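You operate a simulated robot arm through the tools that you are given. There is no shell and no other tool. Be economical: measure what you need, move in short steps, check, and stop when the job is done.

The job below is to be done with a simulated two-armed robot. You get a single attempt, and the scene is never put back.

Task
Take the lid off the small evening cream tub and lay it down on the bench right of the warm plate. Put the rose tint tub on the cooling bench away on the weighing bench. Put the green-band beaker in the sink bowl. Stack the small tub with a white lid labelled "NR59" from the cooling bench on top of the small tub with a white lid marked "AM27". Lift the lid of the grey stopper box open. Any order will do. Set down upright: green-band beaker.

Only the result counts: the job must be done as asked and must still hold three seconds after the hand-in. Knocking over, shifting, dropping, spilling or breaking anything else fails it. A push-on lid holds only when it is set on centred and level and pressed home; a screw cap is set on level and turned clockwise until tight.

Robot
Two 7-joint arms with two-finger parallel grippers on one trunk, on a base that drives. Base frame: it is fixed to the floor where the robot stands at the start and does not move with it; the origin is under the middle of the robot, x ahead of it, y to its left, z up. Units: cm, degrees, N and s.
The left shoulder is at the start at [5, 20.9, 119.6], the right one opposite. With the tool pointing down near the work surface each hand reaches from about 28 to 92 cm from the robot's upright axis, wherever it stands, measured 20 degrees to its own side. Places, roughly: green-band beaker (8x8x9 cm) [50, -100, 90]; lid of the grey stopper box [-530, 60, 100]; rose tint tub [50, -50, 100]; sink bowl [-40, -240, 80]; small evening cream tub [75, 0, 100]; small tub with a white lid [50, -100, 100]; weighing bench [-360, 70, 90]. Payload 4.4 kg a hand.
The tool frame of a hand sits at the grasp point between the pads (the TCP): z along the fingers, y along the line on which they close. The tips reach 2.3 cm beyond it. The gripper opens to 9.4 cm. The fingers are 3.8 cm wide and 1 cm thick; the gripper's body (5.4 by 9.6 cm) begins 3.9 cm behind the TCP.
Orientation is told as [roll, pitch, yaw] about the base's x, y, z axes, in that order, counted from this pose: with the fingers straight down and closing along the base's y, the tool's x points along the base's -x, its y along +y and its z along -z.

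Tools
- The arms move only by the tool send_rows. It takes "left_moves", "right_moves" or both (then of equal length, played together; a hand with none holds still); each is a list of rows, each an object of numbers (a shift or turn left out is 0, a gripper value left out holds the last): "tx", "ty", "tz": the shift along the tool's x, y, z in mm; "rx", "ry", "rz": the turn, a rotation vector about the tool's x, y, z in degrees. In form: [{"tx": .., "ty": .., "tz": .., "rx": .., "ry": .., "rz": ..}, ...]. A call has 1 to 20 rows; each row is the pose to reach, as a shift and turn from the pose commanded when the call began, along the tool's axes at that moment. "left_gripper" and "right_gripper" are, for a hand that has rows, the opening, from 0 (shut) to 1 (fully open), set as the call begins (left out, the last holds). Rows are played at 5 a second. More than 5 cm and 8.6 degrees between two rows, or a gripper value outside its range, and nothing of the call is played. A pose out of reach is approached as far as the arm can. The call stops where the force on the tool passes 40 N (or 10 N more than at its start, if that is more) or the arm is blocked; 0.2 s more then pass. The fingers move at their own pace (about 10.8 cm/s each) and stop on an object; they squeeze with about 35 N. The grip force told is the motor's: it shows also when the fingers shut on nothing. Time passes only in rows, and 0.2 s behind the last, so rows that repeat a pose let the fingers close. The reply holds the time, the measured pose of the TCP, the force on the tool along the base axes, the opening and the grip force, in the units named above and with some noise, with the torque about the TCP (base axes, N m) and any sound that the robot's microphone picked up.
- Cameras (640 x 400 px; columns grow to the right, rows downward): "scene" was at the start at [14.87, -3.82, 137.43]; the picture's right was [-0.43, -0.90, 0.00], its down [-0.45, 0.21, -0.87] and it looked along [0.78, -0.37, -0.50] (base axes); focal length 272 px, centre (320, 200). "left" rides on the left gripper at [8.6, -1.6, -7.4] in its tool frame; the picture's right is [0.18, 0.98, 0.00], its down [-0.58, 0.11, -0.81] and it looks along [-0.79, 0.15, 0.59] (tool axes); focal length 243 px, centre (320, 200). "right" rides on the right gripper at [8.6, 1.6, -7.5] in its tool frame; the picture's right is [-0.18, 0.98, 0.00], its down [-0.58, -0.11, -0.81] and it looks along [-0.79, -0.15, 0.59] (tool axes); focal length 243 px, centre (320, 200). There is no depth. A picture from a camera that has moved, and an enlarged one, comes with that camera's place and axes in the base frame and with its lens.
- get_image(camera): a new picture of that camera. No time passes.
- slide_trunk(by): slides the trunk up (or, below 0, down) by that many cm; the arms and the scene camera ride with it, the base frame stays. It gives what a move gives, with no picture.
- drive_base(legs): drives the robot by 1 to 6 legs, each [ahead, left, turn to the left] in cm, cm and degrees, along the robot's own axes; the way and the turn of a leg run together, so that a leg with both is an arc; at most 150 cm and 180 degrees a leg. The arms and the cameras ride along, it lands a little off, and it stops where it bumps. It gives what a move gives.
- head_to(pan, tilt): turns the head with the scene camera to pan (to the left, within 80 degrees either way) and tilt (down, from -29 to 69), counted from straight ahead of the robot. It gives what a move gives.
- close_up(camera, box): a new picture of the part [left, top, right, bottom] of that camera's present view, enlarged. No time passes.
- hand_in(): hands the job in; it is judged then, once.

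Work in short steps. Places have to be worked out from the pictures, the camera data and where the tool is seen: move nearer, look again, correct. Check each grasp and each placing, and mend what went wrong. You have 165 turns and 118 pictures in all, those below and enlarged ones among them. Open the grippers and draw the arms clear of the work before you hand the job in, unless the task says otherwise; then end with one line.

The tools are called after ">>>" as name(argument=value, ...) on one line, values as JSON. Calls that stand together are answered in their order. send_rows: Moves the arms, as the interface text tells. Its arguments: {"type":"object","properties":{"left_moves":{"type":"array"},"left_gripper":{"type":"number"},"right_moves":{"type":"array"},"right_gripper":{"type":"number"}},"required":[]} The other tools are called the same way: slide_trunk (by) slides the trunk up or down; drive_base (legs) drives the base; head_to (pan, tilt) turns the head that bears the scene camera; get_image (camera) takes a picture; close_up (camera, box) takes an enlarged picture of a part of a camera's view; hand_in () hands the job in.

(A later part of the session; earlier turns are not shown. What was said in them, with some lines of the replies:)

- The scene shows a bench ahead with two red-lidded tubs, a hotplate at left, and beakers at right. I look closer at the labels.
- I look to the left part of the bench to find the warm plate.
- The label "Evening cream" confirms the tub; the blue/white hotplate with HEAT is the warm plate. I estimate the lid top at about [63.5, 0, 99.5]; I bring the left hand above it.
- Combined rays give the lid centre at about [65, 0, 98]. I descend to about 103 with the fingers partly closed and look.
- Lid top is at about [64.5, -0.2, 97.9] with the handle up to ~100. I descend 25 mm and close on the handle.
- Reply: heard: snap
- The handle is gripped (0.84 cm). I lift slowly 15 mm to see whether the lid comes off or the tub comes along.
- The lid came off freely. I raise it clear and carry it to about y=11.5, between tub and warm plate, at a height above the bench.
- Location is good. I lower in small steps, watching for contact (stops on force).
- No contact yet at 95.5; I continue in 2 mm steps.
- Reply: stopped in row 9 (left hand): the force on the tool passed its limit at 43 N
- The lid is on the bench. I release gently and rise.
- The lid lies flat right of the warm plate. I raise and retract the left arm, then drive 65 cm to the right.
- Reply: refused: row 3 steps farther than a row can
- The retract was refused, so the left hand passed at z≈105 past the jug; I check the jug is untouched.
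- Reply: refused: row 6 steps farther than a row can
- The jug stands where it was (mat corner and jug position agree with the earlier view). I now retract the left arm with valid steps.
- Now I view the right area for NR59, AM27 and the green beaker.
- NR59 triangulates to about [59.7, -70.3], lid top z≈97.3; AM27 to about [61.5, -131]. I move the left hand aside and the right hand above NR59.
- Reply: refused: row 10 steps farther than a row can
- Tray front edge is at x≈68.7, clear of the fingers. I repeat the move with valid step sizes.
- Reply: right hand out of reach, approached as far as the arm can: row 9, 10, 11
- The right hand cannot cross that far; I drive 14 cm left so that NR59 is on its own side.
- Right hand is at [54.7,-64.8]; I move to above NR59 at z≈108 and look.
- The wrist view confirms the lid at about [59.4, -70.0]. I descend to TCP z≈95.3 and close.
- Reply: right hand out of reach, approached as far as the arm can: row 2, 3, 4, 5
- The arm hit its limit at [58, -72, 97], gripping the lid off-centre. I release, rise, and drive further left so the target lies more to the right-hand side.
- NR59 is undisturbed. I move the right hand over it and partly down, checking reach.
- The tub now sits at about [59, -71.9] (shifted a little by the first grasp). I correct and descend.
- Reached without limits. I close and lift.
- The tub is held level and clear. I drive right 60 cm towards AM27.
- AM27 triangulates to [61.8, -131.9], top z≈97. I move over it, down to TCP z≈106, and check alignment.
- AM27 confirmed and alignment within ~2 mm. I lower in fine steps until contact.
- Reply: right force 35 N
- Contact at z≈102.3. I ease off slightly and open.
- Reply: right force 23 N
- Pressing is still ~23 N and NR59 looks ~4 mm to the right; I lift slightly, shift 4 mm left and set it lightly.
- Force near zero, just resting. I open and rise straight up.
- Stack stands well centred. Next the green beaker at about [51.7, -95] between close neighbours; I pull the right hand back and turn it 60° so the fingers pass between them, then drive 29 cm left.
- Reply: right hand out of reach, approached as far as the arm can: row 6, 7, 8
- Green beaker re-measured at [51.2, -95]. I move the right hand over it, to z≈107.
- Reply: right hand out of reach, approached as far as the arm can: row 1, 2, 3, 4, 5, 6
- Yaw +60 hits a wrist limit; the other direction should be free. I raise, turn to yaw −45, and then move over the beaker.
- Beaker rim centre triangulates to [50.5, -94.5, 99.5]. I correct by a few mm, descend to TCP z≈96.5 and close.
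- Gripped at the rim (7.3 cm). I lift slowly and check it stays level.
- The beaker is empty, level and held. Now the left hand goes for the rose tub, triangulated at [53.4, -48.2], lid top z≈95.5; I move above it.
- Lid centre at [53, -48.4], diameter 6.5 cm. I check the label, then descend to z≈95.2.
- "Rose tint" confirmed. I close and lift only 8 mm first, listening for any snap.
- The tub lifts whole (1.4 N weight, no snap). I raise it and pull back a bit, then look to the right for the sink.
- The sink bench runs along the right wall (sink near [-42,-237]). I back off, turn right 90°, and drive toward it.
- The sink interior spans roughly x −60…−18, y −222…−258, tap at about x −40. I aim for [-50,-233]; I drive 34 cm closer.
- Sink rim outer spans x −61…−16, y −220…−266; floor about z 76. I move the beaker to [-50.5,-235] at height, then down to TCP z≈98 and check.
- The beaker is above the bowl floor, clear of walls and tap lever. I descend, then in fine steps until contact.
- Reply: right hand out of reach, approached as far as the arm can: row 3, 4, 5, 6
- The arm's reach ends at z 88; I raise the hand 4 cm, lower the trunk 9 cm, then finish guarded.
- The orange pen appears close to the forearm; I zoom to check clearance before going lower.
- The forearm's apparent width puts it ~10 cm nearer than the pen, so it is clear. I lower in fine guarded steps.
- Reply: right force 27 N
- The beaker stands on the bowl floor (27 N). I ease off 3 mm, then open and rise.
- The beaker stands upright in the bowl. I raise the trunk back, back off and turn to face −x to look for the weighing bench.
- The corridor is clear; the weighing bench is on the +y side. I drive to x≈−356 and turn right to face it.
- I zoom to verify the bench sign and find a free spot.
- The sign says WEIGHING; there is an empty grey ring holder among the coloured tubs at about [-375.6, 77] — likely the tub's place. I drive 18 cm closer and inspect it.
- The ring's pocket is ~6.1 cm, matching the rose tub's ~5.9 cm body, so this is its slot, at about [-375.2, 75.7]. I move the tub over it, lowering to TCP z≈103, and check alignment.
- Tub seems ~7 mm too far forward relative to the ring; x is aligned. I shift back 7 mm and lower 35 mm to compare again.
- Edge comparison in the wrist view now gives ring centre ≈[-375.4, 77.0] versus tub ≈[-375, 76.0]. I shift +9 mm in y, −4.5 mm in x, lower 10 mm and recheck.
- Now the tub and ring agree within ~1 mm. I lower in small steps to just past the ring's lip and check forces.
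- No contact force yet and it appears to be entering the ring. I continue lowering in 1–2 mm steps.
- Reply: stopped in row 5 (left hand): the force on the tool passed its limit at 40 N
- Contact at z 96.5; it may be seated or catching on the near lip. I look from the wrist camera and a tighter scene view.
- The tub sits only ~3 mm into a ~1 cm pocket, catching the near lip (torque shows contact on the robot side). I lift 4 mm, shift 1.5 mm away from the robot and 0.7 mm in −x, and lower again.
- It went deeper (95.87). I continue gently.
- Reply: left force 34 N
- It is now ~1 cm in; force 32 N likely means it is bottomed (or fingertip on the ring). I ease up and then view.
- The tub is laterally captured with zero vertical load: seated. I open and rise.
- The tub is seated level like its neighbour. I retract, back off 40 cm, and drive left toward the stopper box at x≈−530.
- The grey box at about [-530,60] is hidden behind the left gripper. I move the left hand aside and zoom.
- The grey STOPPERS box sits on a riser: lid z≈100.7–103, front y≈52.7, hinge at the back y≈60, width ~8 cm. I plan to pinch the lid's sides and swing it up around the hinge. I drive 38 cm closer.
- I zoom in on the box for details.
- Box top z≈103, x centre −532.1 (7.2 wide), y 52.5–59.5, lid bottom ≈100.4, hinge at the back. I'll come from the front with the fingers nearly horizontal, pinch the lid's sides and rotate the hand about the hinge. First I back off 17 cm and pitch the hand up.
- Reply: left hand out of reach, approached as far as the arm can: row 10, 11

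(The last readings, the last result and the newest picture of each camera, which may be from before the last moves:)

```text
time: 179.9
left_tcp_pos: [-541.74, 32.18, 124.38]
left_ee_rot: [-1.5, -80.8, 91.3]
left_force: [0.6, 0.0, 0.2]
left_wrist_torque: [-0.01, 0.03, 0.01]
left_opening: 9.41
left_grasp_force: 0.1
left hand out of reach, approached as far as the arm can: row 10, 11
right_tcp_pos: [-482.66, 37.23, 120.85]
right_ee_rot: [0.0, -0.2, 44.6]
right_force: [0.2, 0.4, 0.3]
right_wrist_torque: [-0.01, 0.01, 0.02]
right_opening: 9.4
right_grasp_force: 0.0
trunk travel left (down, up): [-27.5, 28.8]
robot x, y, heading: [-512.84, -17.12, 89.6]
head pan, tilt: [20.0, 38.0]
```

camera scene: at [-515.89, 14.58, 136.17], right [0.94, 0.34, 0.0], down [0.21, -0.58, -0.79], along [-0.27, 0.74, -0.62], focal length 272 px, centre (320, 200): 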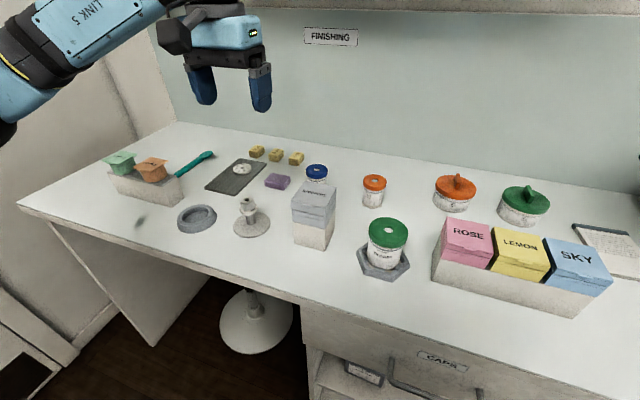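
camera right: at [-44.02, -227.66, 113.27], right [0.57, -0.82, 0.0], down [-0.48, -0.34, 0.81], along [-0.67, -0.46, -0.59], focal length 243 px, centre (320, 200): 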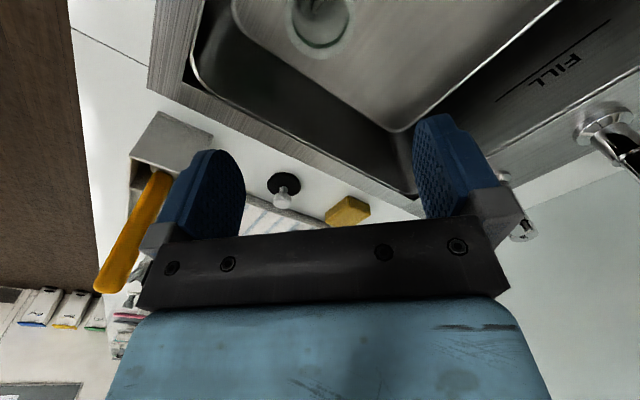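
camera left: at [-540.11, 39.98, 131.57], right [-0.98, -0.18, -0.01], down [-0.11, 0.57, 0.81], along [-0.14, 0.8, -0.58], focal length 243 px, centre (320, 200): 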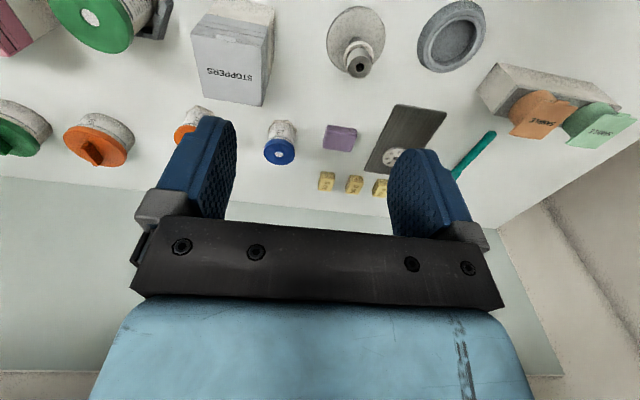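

Hand pitched to 80.8°. I bring it in front of the box at y≈44, z≈103.

>>> send_rows(left_moves=[{"tx": 24, "ty": -12, "tz": 19}, {"tx": 48, "ty": -24, "tz": 38}, {"tx": 72, "ty": -36, "tz": 57}, {"tx": 96, "ty": -48, "tz": 76}, {"tx": 120, "ty": -60, "tz": 95}, {"tx": 144, "ty": -72, "tz": 114}, {"tx": 168, "ty": -84, "tz": 132}, {"tx": 192, "ty": -96, "tz": 150}, {"tx": 192, "ty": -96, "tz": 150}])

>>> get_image(camera="scene")

>>> get_image(camera="left")

```text
time: 181.9
left_tcp_pos: [-540.18, 34.07, 120.76]
left_ee_rot: [-1.7, -80.6, 91.3]
left_force: [0.0, 0.6, -0.5]
left_wrist_torque: [0.02, -0.01, 0.02]
left_opening: 9.39
left_grasp_force: 0.1
left hand out of reach, approached as far as the arm can: row 2, 3, 4, 5, 6, 7, 8, 9
right_tcp_pos: [-482.76, 37.26, 120.79]
right_ee_rot: [-0.1, -0.2, 44.5]
right_force: [-0.2, 0.2, -0.4]
right_wrist_torque: [-0.04, 0.02, -0.03]
right_opening: 9.4
right_grasp_force: 0.1
trunk travel left (down, up): [-27.5, 28.8]
robot x, y, heading: [-512.98, -17.32, 89.5]
head pan, tilt: [20.0, 38.0]
```

```text
28 pictures are left
camera scene: at [-515.97, -2.39, 136.17], right [0.94, 0.34, 0.0], down [0.21, -0.58, -0.79], along [-0.27, 0.74, -0.62], focal length 272 px, centre (320, 200)
```

scene: 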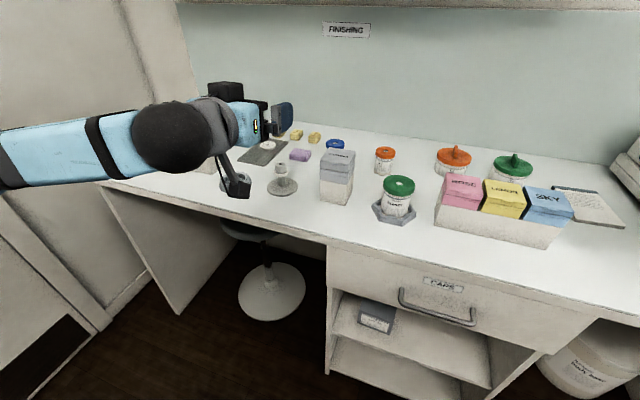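

```text
27 pictures are left
camera left: at [-538.43, 25.2, 113.32], right [-0.98, -0.03, -0.19], down [-0.11, -0.7, 0.7], along [-0.15, 0.71, 0.69], focal length 243 px, centre (320, 200)
```

left: 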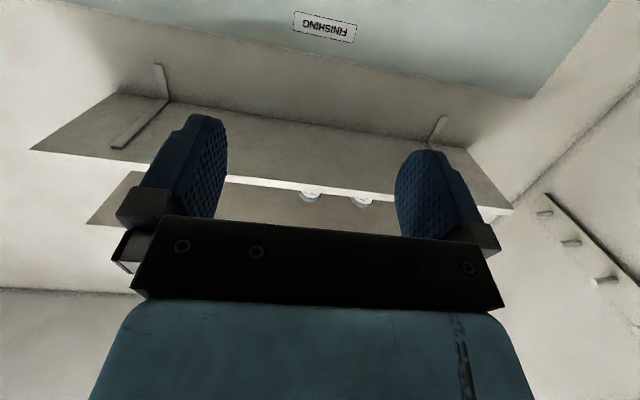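

The wrist is near its pitch limit at 80°, so I use 65° tilt, and the trunk for lowering. First I retract and raise the right hand to keep it clear of the coloured boxes, and set the left tilt and x.

>>> send_rows(left_moves=[{"ry": 5}, {"ry": 10}, {"ry": 15.6}, {"ry": 15.6, "ty": -40}, {"ry": 15.6, "ty": -81}, {"ry": 15.6, "ty": -81}], right_moves=[{"tz": -45}, {"tz": -90}, {"tz": -130, "tx": 15, "ty": -15}, {"tz": -150, "tx": 45, "ty": -45}, {"tz": -150, "tx": 75, "ty": -75}, {"tz": -150, "tx": 105, "ty": -105}])

>>> slide_trunk(by=-16)

```text
time: 183.3
left_tcp_pos: [-534.15, 32.66, 120.5]
left_ee_rot: [-0.7, -65.2, 90.3]
left_force: [-0.6, -1.2, 1.0]
left_wrist_torque: [-0.02, -0.02, 0.01]
left_opening: 9.42
left_grasp_force: 0.1
right_tcp_pos: [-482.66, 22.02, 135.88]
right_ee_rot: [0.0, -0.4, 44.7]
right_force: [-0.3, 0.0, 0.0]
right_wrist_torque: [0.04, -0.02, 0.03]
right_opening: 9.41
right_grasp_force: 0.0
trunk travel left (down, up): [-27.5, 28.8]
robot x, y, heading: [-512.95, -17.12, 89.8]
head pan, tilt: [20.0, 38.0]
```

```text
time: 185.1
left_tcp_pos: [-534.04, 32.89, 104.52]
left_ee_rot: [-0.5, -65.2, 90.5]
left_force: [0.6, 0.3, 0.2]
left_wrist_torque: [0.0, 0.0, 0.02]
left_opening: 9.39
left_grasp_force: 0.0
right_tcp_pos: [-482.54, 22.38, 119.76]
right_ee_rot: [0.0, -0.4, 44.5]
right_force: [-0.5, 0.5, 0.2]
right_wrist_torque: [-0.01, -0.01, 0.0]
right_opening: 9.39
right_grasp_force: 0.1
trunk travel left (down, up): [-11.5, 44.8]
robot x, y, heading: [-512.69, -17.25, 89.6]
head pan, tilt: [20.0, 38.0]
```

TCP is at [-534.0, 32.9, 104.5], tilt 65°. I drive 14 cm forward and 2 cm right to be just in front of the box, then look.

>>> drive_base(legs=[[14, -2, 0]])

>>> close_up(camera="scene", box=[240, 150, 400, 270])

```text
time: 186.4
left_tcp_pos: [-531.97, 46.47, 104.38]
left_ee_rot: [-0.6, -64.9, 90.3]
left_force: [0.1, 0.2, -0.4]
left_wrist_torque: [-0.03, -0.03, 0.01]
left_opening: 9.41
left_grasp_force: 0.0
right_tcp_pos: [-480.7, 35.91, 119.59]
right_ee_rot: [-0.1, -0.3, 44.6]
right_force: [-0.4, 1.0, -0.1]
right_wrist_torque: [0.0, 0.0, 0.03]
right_opening: 9.43
right_grasp_force: 0.1
trunk travel left (down, up): [-11.5, 44.8]
robot x, y, heading: [-510.71, -3.69, 89.5]
head pan, tilt: [20.0, 38.0]
```

```text
3.33 times, centred on (320, 210) of scene
camera zoom: at [-513.91, 11.18, 120.15], right [0.94, 0.34, 0.0], down [0.21, -0.58, -0.79], along [-0.27, 0.74, -0.62], focal length 906 px, centre (320, 167)
```

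zoom: 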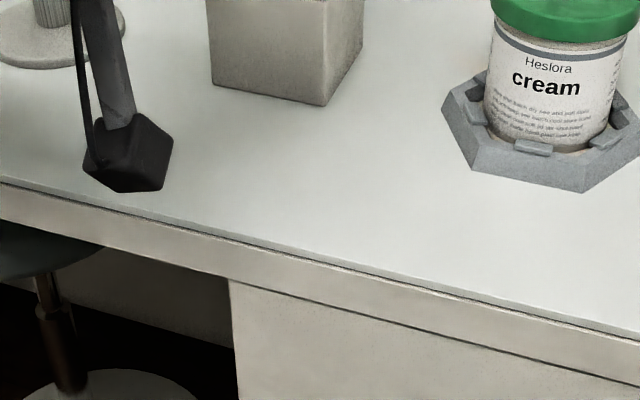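

The head is lower now; I aim it flatter and look again.

>>> head_to(pan=22, tilt=20)

>>> close_up(camera="scene", box=[220, 120, 420, 270])

```text
time: 187.3
left_tcp_pos: [-531.97, 46.4, 104.43]
left_ee_rot: [-0.5, -65.1, 90.3]
left_force: [0.3, -0.5, -0.3]
left_wrist_torque: [-0.02, 0.05, 0.02]
left_opening: 9.41
left_grasp_force: 0.0
right_tcp_pos: [-480.58, 35.87, 119.72]
right_ee_rot: [-0.1, -0.3, 44.6]
right_force: [0.5, -0.5, 0.8]
right_wrist_torque: [-0.02, -0.02, 0.05]
right_opening: 9.4
right_grasp_force: 0.0
trunk travel left (down, up): [-11.5, 44.8]
robot x, y, heading: [-511.03, -3.67, 90.2]
head pan, tilt: [22.0, 20.0]
```

```text
2.67 times, centred on (320, 195) of scene
camera zoom: at [-514.46, 11.63, 123.0], right [0.93, 0.37, 0.0], down [0.13, -0.32, -0.94], along [-0.35, 0.87, -0.34], focal length 725 px, centre (320, 213)
```

zoom: 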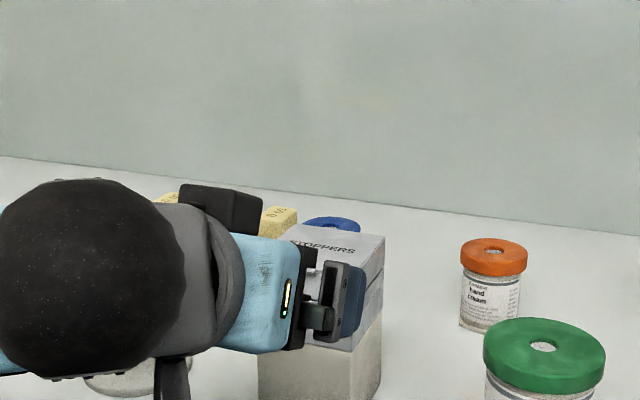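

The hand is in line with the box. I advance 8.4 cm so the open fingers straddle the lid's sides at TCP [-532.1, 54.8, 103.3].

>>> send_rows(left_moves=[{"tx": -6, "ty": 1, "tz": 20}, {"tx": -13, "ty": 1, "tz": 40}, {"tx": -19, "ty": 1, "tz": 60}, {"tx": -25, "ty": 1, "tz": 80}, {"tx": -25, "ty": 1, "tz": 80}])

>>> close_up(camera="scene", box=[260, 140, 380, 240])

```text
time: 188.5
left_tcp_pos: [-532.28, 54.74, 103.24]
left_ee_rot: [-0.5, -65.1, 90.3]
left_force: [-0.2, -0.8, 0.4]
left_wrist_torque: [-0.01, 0.0, -0.01]
left_opening: 9.42
left_grasp_force: 0.0
right_tcp_pos: [-480.6, 35.77, 119.65]
right_ee_rot: [-0.1, -0.4, 44.7]
right_force: [-0.2, 0.2, 0.7]
right_wrist_torque: [0.02, 0.01, 0.0]
right_opening: 9.42
right_grasp_force: 0.0
trunk travel left (down, up): [-11.5, 44.8]
robot x, y, heading: [-511.08, -3.73, 89.7]
head pan, tilt: [22.0, 20.0]
```

```text
4.00 times, centred on (320, 190) of scene
camera zoom: at [-514.46, 11.61, 123.01], right [0.93, 0.37, 0.0], down [0.13, -0.32, -0.94], along [-0.35, 0.87, -0.34], focal length 1088 px, centre (320, 240)
```

zoom: 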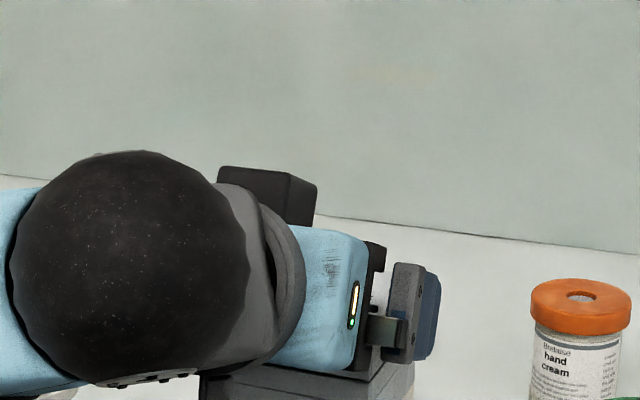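

I look just below the finger to verify it stays above the lid's lower edge.

>>> close_up(camera="scene", box=[310, 190, 390, 260])

```text
5.71 times, centred on (350, 225) of scene
camera zoom: at [-514.46, 11.61, 123.01], right [0.93, 0.37, 0.0], down [0.13, -0.32, -0.94], along [-0.35, 0.87, -0.34], focal length 1554 px, centre (149, 57)
```

zoom: 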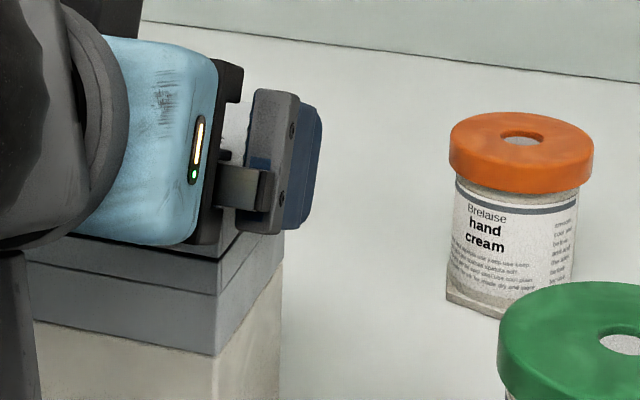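

The lid gap is at z≈100.7, slightly above the finger corner, so I raise 4 mm, then close on the lid.

>>> send_rows(left_moves=[{"tx": -3.6, "tz": -1.7}, {"tx": -3.6, "tz": -1.7}])

>>> send_rows(left_gripper=0, left_moves=[{}, {}, {}, {}])

```text
time: 189.1
left_tcp_pos: [-532.11, 54.75, 103.54]
left_ee_rot: [-0.7, -65.1, 90.5]
left_force: [-0.4, 0.6, -0.6]
left_wrist_torque: [-0.02, 0.01, -0.01]
left_opening: 9.39
left_grasp_force: 0.1
right_tcp_pos: [-480.59, 35.79, 119.66]
right_ee_rot: [-0.2, -0.2, 44.6]
right_force: [-0.3, -0.6, 0.1]
right_wrist_torque: [-0.02, 0.01, -0.02]
right_opening: 9.4
right_grasp_force: 0.1
trunk travel left (down, up): [-11.5, 44.8]
robot x, y, heading: [-511.31, -4.2, 89.6]
head pan, tilt: [22.0, 20.0]
```

```text
time: 190.1
left_tcp_pos: [-532.18, 54.73, 103.82]
left_ee_rot: [-0.6, -65.0, 90.4]
left_force: [1.3, -0.7, -0.8]
left_wrist_torque: [-0.05, -0.14, 0.65]
left_opening: 7.4
left_grasp_force: 44.6
right_tcp_pos: [-480.5, 35.91, 119.75]
right_ee_rot: [-0.1, -0.3, 44.7]
right_force: [-0.4, 0.2, 0.7]
right_wrist_torque: [-0.01, 0.0, -0.03]
right_opening: 9.39
right_grasp_force: 0.1
trunk travel left (down, up): [-11.5, 44.8]
robot x, y, heading: [-511.12, -3.53, 89.8]
head pan, tilt: [22.0, 20.0]
```

The lid is pinched (7.4 cm). I rotate the hand about the hinge for the first 24° and check.

>>> send_rows(left_moves=[{"tx": -2.9, "tz": 0.5, "ry": 3}, {"tx": -5.8, "tz": 1.1, "ry": 6}, {"tx": -11.5, "tz": 2.7, "ry": 12}, {"tx": -16.9, "tz": 5.0, "ry": 18}, {"tx": -22.1, "tz": 7.7, "ry": 24}, {"tx": -22.1, "tz": 7.7, "ry": 24}])

>>> close_up(camera="scene", box=[260, 150, 400, 260])

```text
time: 191.5
left_tcp_pos: [-532.13, 56.28, 105.54]
left_ee_rot: [-0.4, -41.2, 90.3]
left_force: [-14.5, 14.2, 17.1]
left_wrist_torque: [1.41, 1.35, 0.6]
left_opening: 7.39
left_grasp_force: 44.9
right_tcp_pos: [-480.69, 35.9, 119.66]
right_ee_rot: [0.0, -0.3, 44.6]
right_force: [0.2, -0.2, -0.4]
right_wrist_torque: [0.02, 0.02, -0.02]
right_opening: 9.41
right_grasp_force: 0.0
trunk travel left (down, up): [-11.5, 44.8]
robot x, y, heading: [-511.09, -3.63, 89.6]
head pan, tilt: [22.0, 20.0]
```

```text
3.64 times, centred on (330, 205) of scene
camera zoom: at [-514.58, 11.64, 123.02], right [0.93, 0.37, 0.0], down [0.13, -0.32, -0.94], along [-0.35, 0.87, -0.34], focal length 989 px, centre (284, 182)
```

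zoom: 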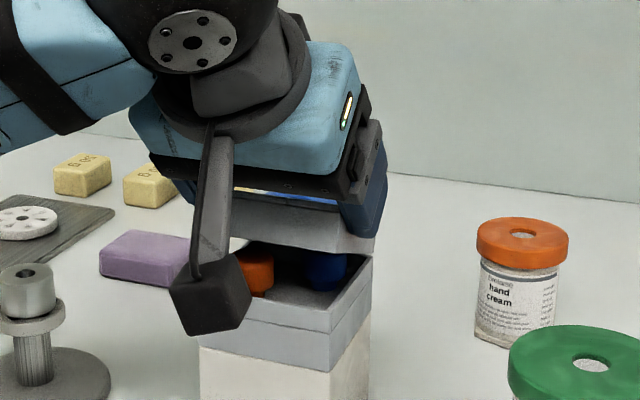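

The lid is opening about its rear hinge with moderate force. I continue the arc to ~54°.

>>> send_rows(left_moves=[{"tx": -6, "tz": 0.9, "ry": 6}, {"tx": -11.8, "tz": 2.4, "ry": 12}, {"tx": -17.4, "tz": 4.6, "ry": 18}, {"tx": -22.8, "tz": 7.3, "ry": 24}, {"tx": -27.9, "tz": 10.5, "ry": 30}, {"tx": -27.9, "tz": 10.5, "ry": 30}])

>>> close_up(camera="scene", box=[260, 150, 400, 260])

```text
time: 192.9
left_tcp_pos: [-532.08, 58.9, 106.6]
left_ee_rot: [-0.3, -11.2, 89.8]
left_force: [-15.7, 12.4, 24.8]
left_wrist_torque: [1.05, 1.42, 0.53]
left_opening: 7.39
left_grasp_force: 45.5
right_tcp_pos: [-480.74, 35.66, 119.82]
right_ee_rot: [-0.1, -0.3, 44.6]
right_force: [0.1, 0.8, -0.8]
right_wrist_torque: [-0.04, 0.03, -0.02]
right_opening: 9.39
right_grasp_force: 0.1
trunk travel left (down, up): [-11.5, 44.8]
robot x, y, heading: [-510.92, -3.57, 89.7]
head pan, tilt: [22.0, 20.0]
```

```text
3.64 times, centred on (330, 205) of scene
camera zoom: at [-514.55, 11.51, 123.03], right [0.93, 0.37, 0.0], down [0.13, -0.32, -0.94], along [-0.35, 0.87, -0.34], focal length 989 px, centre (284, 182)
```

zoom: 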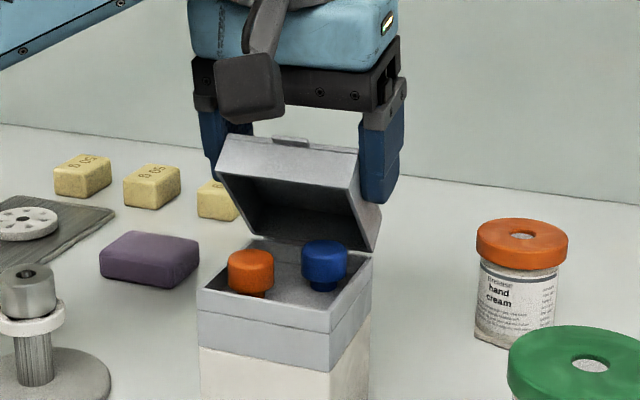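

Lid is ~54° open and the box unmoved. I continue to ~84°, with a slight upward bias to relieve the 25 N load.

>>> send_rows(left_moves=[{"tx": -6.3, "tz": -0.6, "ry": 6}, {"tx": -12.4, "tz": -0.5, "ry": 12}, {"tx": -18, "tz": 1.6, "ry": 18}, {"tx": -23.4, "tz": 4.3, "ry": 24}, {"tx": -28.5, "tz": 7.5, "ry": 30}, {"tx": -28.5, "tz": 7.5, "ry": 30}])

>>> close_up(camera="scene", box=[260, 150, 400, 260])

```text
time: 194.2
left_tcp_pos: [-532.09, 61.89, 106.5]
left_ee_rot: [-0.5, 18.7, 89.7]
left_force: [-2.4, -5.1, 7.7]
left_wrist_torque: [-0.42, 0.09, -0.08]
left_opening: 7.38
left_grasp_force: 44.9
right_tcp_pos: [-480.45, 35.67, 119.73]
right_ee_rot: [-0.1, -0.3, 44.6]
right_force: [0.1, -0.4, 0.4]
right_wrist_torque: [0.0, -0.01, 0.01]
right_opening: 9.42
right_grasp_force: 0.1
trunk travel left (down, up): [-11.5, 44.8]
robot x, y, heading: [-510.74, -3.82, 89.8]
head pan, tilt: [22.0, 20.0]
stopped in row 6 (left hand): the force on the tool passed its limit at 43 N (the readings are from after the stop); the commanded pose is now the measured one
```

```text
3.64 times, centred on (330, 205) of scene
camera zoom: at [-514.47, 11.5, 122.97], right [0.93, 0.37, 0.0], down [0.13, -0.32, -0.94], along [-0.35, 0.87, -0.34], focal length 989 px, centre (284, 182)
```

zoom: 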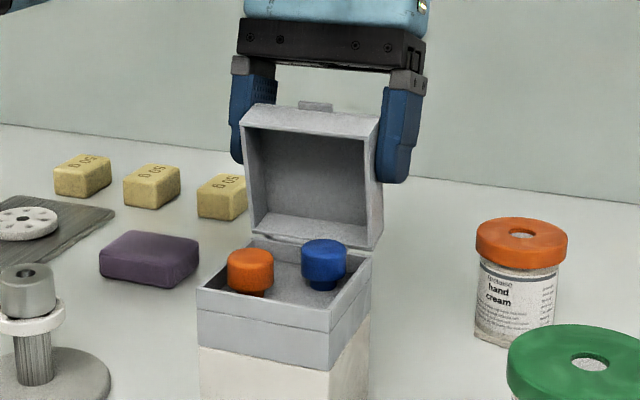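

The lid is ~84° open, load now small. I continue past vertical in smaller steps.

>>> send_rows(left_moves=[{"tx": -3.1, "tz": 0.2, "ry": 3}, {"tx": -6.3, "tz": 0.6, "ry": 6}, {"tx": -9.4, "tz": 1.2, "ry": 9}, {"tx": -12.4, "tz": 1.9, "ry": 12}, {"tx": -15.4, "tz": 2.8, "ry": 15}, {"tx": -18.4, "tz": 3.8, "ry": 18}])

>>> close_up(camera="scene", box=[260, 150, 400, 260])

```text
time: 195.6
left_tcp_pos: [-532.02, 63.64, 105.86]
left_ee_rot: [-0.5, 36.6, 89.6]
left_force: [-4.2, 18.0, 34.9]
left_wrist_torque: [-0.28, 1.3, -0.54]
left_opening: 7.4
left_grasp_force: 45.0
right_tcp_pos: [-480.54, 35.73, 119.78]
right_ee_rot: [0.0, -0.2, 44.6]
right_force: [-0.9, 0.6, 0.1]
right_wrist_torque: [-0.01, 0.02, -0.02]
right_opening: 9.41
right_grasp_force: 0.1
trunk travel left (down, up): [-11.5, 44.8]
robot x, y, heading: [-511.13, -3.54, 89.7]
head pan, tilt: [22.0, 20.0]
```

```text
3.64 times, centred on (330, 205) of scene
camera zoom: at [-514.4, 11.51, 123.05], right [0.93, 0.37, 0.0], down [0.13, -0.32, -0.94], along [-0.35, 0.87, -0.34], focal length 989 px, centre (284, 182)
```

zoom: 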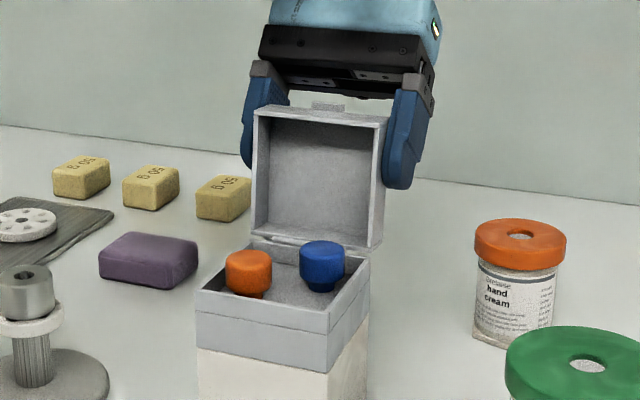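

The lid is now past vertical (~100°). I open the fingers and withdraw along the finger direction, then up.

>>> send_rows(left_gripper=1, left_moves=[{"tz": 0}, {"tz": 0}, {"tz": 0}, {"tz": -15}, {"tz": -40}, {"tz": -70}, {"tz": -100}])

>>> close_up(camera="scene", box=[260, 120, 400, 260])

```text
time: 197.2
left_tcp_pos: [-532.03, 64.79, 108.12]
left_ee_rot: [-0.5, 36.7, 89.6]
left_force: [-0.5, -0.2, 0.2]
left_wrist_torque: [-0.01, -0.03, -0.02]
left_opening: 9.42
left_grasp_force: 0.1
left hand out of reach, approached as far as the arm can: row 5, 6, 7
right_tcp_pos: [-480.59, 35.86, 119.65]
right_ee_rot: [-0.1, -0.1, 44.7]
right_force: [0.9, -0.1, -0.3]
right_wrist_torque: [0.01, -0.03, 0.03]
right_opening: 9.37
right_grasp_force: 0.2
trunk travel left (down, up): [-11.5, 44.8]
robot x, y, heading: [-510.88, -3.84, 89.4]
head pan, tilt: [22.0, 20.0]
```

```text
2.86 times, centred on (330, 190) of scene
camera zoom: at [-514.46, 11.63, 123.01], right [0.93, 0.37, 0.0], down [0.13, -0.32, -0.94], along [-0.35, 0.87, -0.34], focal length 777 px, centre (291, 229)
```

zoom: 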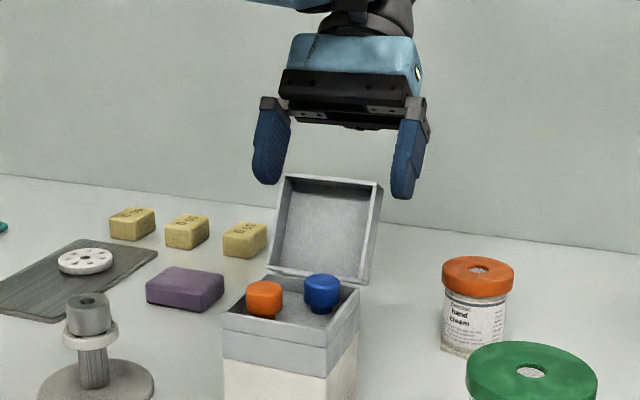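

The lid stays open leaning back. I raise the trunk to lift the hand straight up, then back away.

>>> slide_trunk(by=20)

>>> drive_base(legs=[[-40, 0, 0]])

>>> close_up(camera="scene", box=[220, 130, 420, 270])

```text
time: 199.4
left_tcp_pos: [-531.94, 64.8, 128.12]
left_ee_rot: [-0.5, 36.5, 89.6]
left_force: [-0.4, -0.1, -0.3]
left_wrist_torque: [0.02, -0.02, -0.02]
left_opening: 9.42
left_grasp_force: 0.0
right_tcp_pos: [-480.48, 35.92, 139.61]
right_ee_rot: [-0.1, -0.2, 44.6]
right_force: [0.4, 0.0, 0.1]
right_wrist_torque: [0.02, -0.03, -0.02]
right_opening: 9.41
right_grasp_force: 0.1
trunk travel left (down, up): [-31.5, 24.8]
robot x, y, heading: [-511.1, -3.73, 89.9]
head pan, tilt: [22.0, 20.0]
```

```text
time: 201.8
left_tcp_pos: [-532.22, 26.08, 128.16]
left_ee_rot: [-0.5, 36.6, 89.6]
left_force: [-0.2, -0.4, 0.3]
left_wrist_torque: [-0.01, 0.01, 0.01]
left_opening: 9.4
left_grasp_force: 0.1
right_tcp_pos: [-480.67, -3.01, 139.66]
right_ee_rot: [-0.2, -0.3, 44.5]
right_force: [0.1, -0.9, 0.0]
right_wrist_torque: [-0.02, 0.02, 0.06]
right_opening: 9.41
right_grasp_force: 0.1
trunk travel left (down, up): [-31.5, 24.8]
robot x, y, heading: [-510.92, -42.89, 89.6]
head pan, tilt: [22.0, 20.0]
```

```text
2.86 times, centred on (320, 200) of scene
camera zoom: at [-514.71, -27.08, 143.0], right [0.93, 0.37, 0.0], down [0.13, -0.32, -0.94], along [-0.35, 0.87, -0.34], focal length 777 px, centre (320, 200)
```

zoom: 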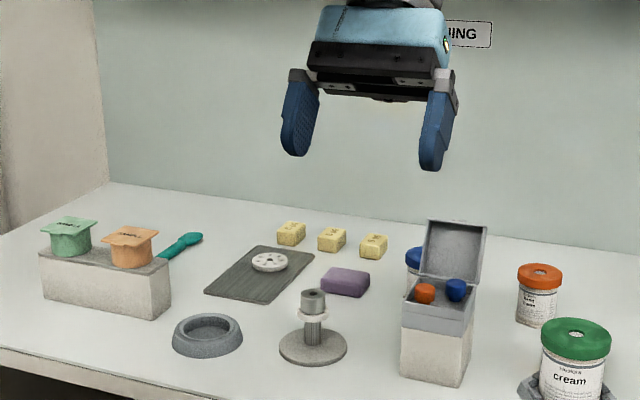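

All five parts are done, the arms are clear and both grippers are open. I hand the job in.

>>> hand_in()

```text
The job is handed in.
```

All five tasks were done and the job is handed in. One risk: while driving early on, the left hand passed very close to the blue jug. The jug looked unmoved afterwards, but I couldn't rule out a slight touch.
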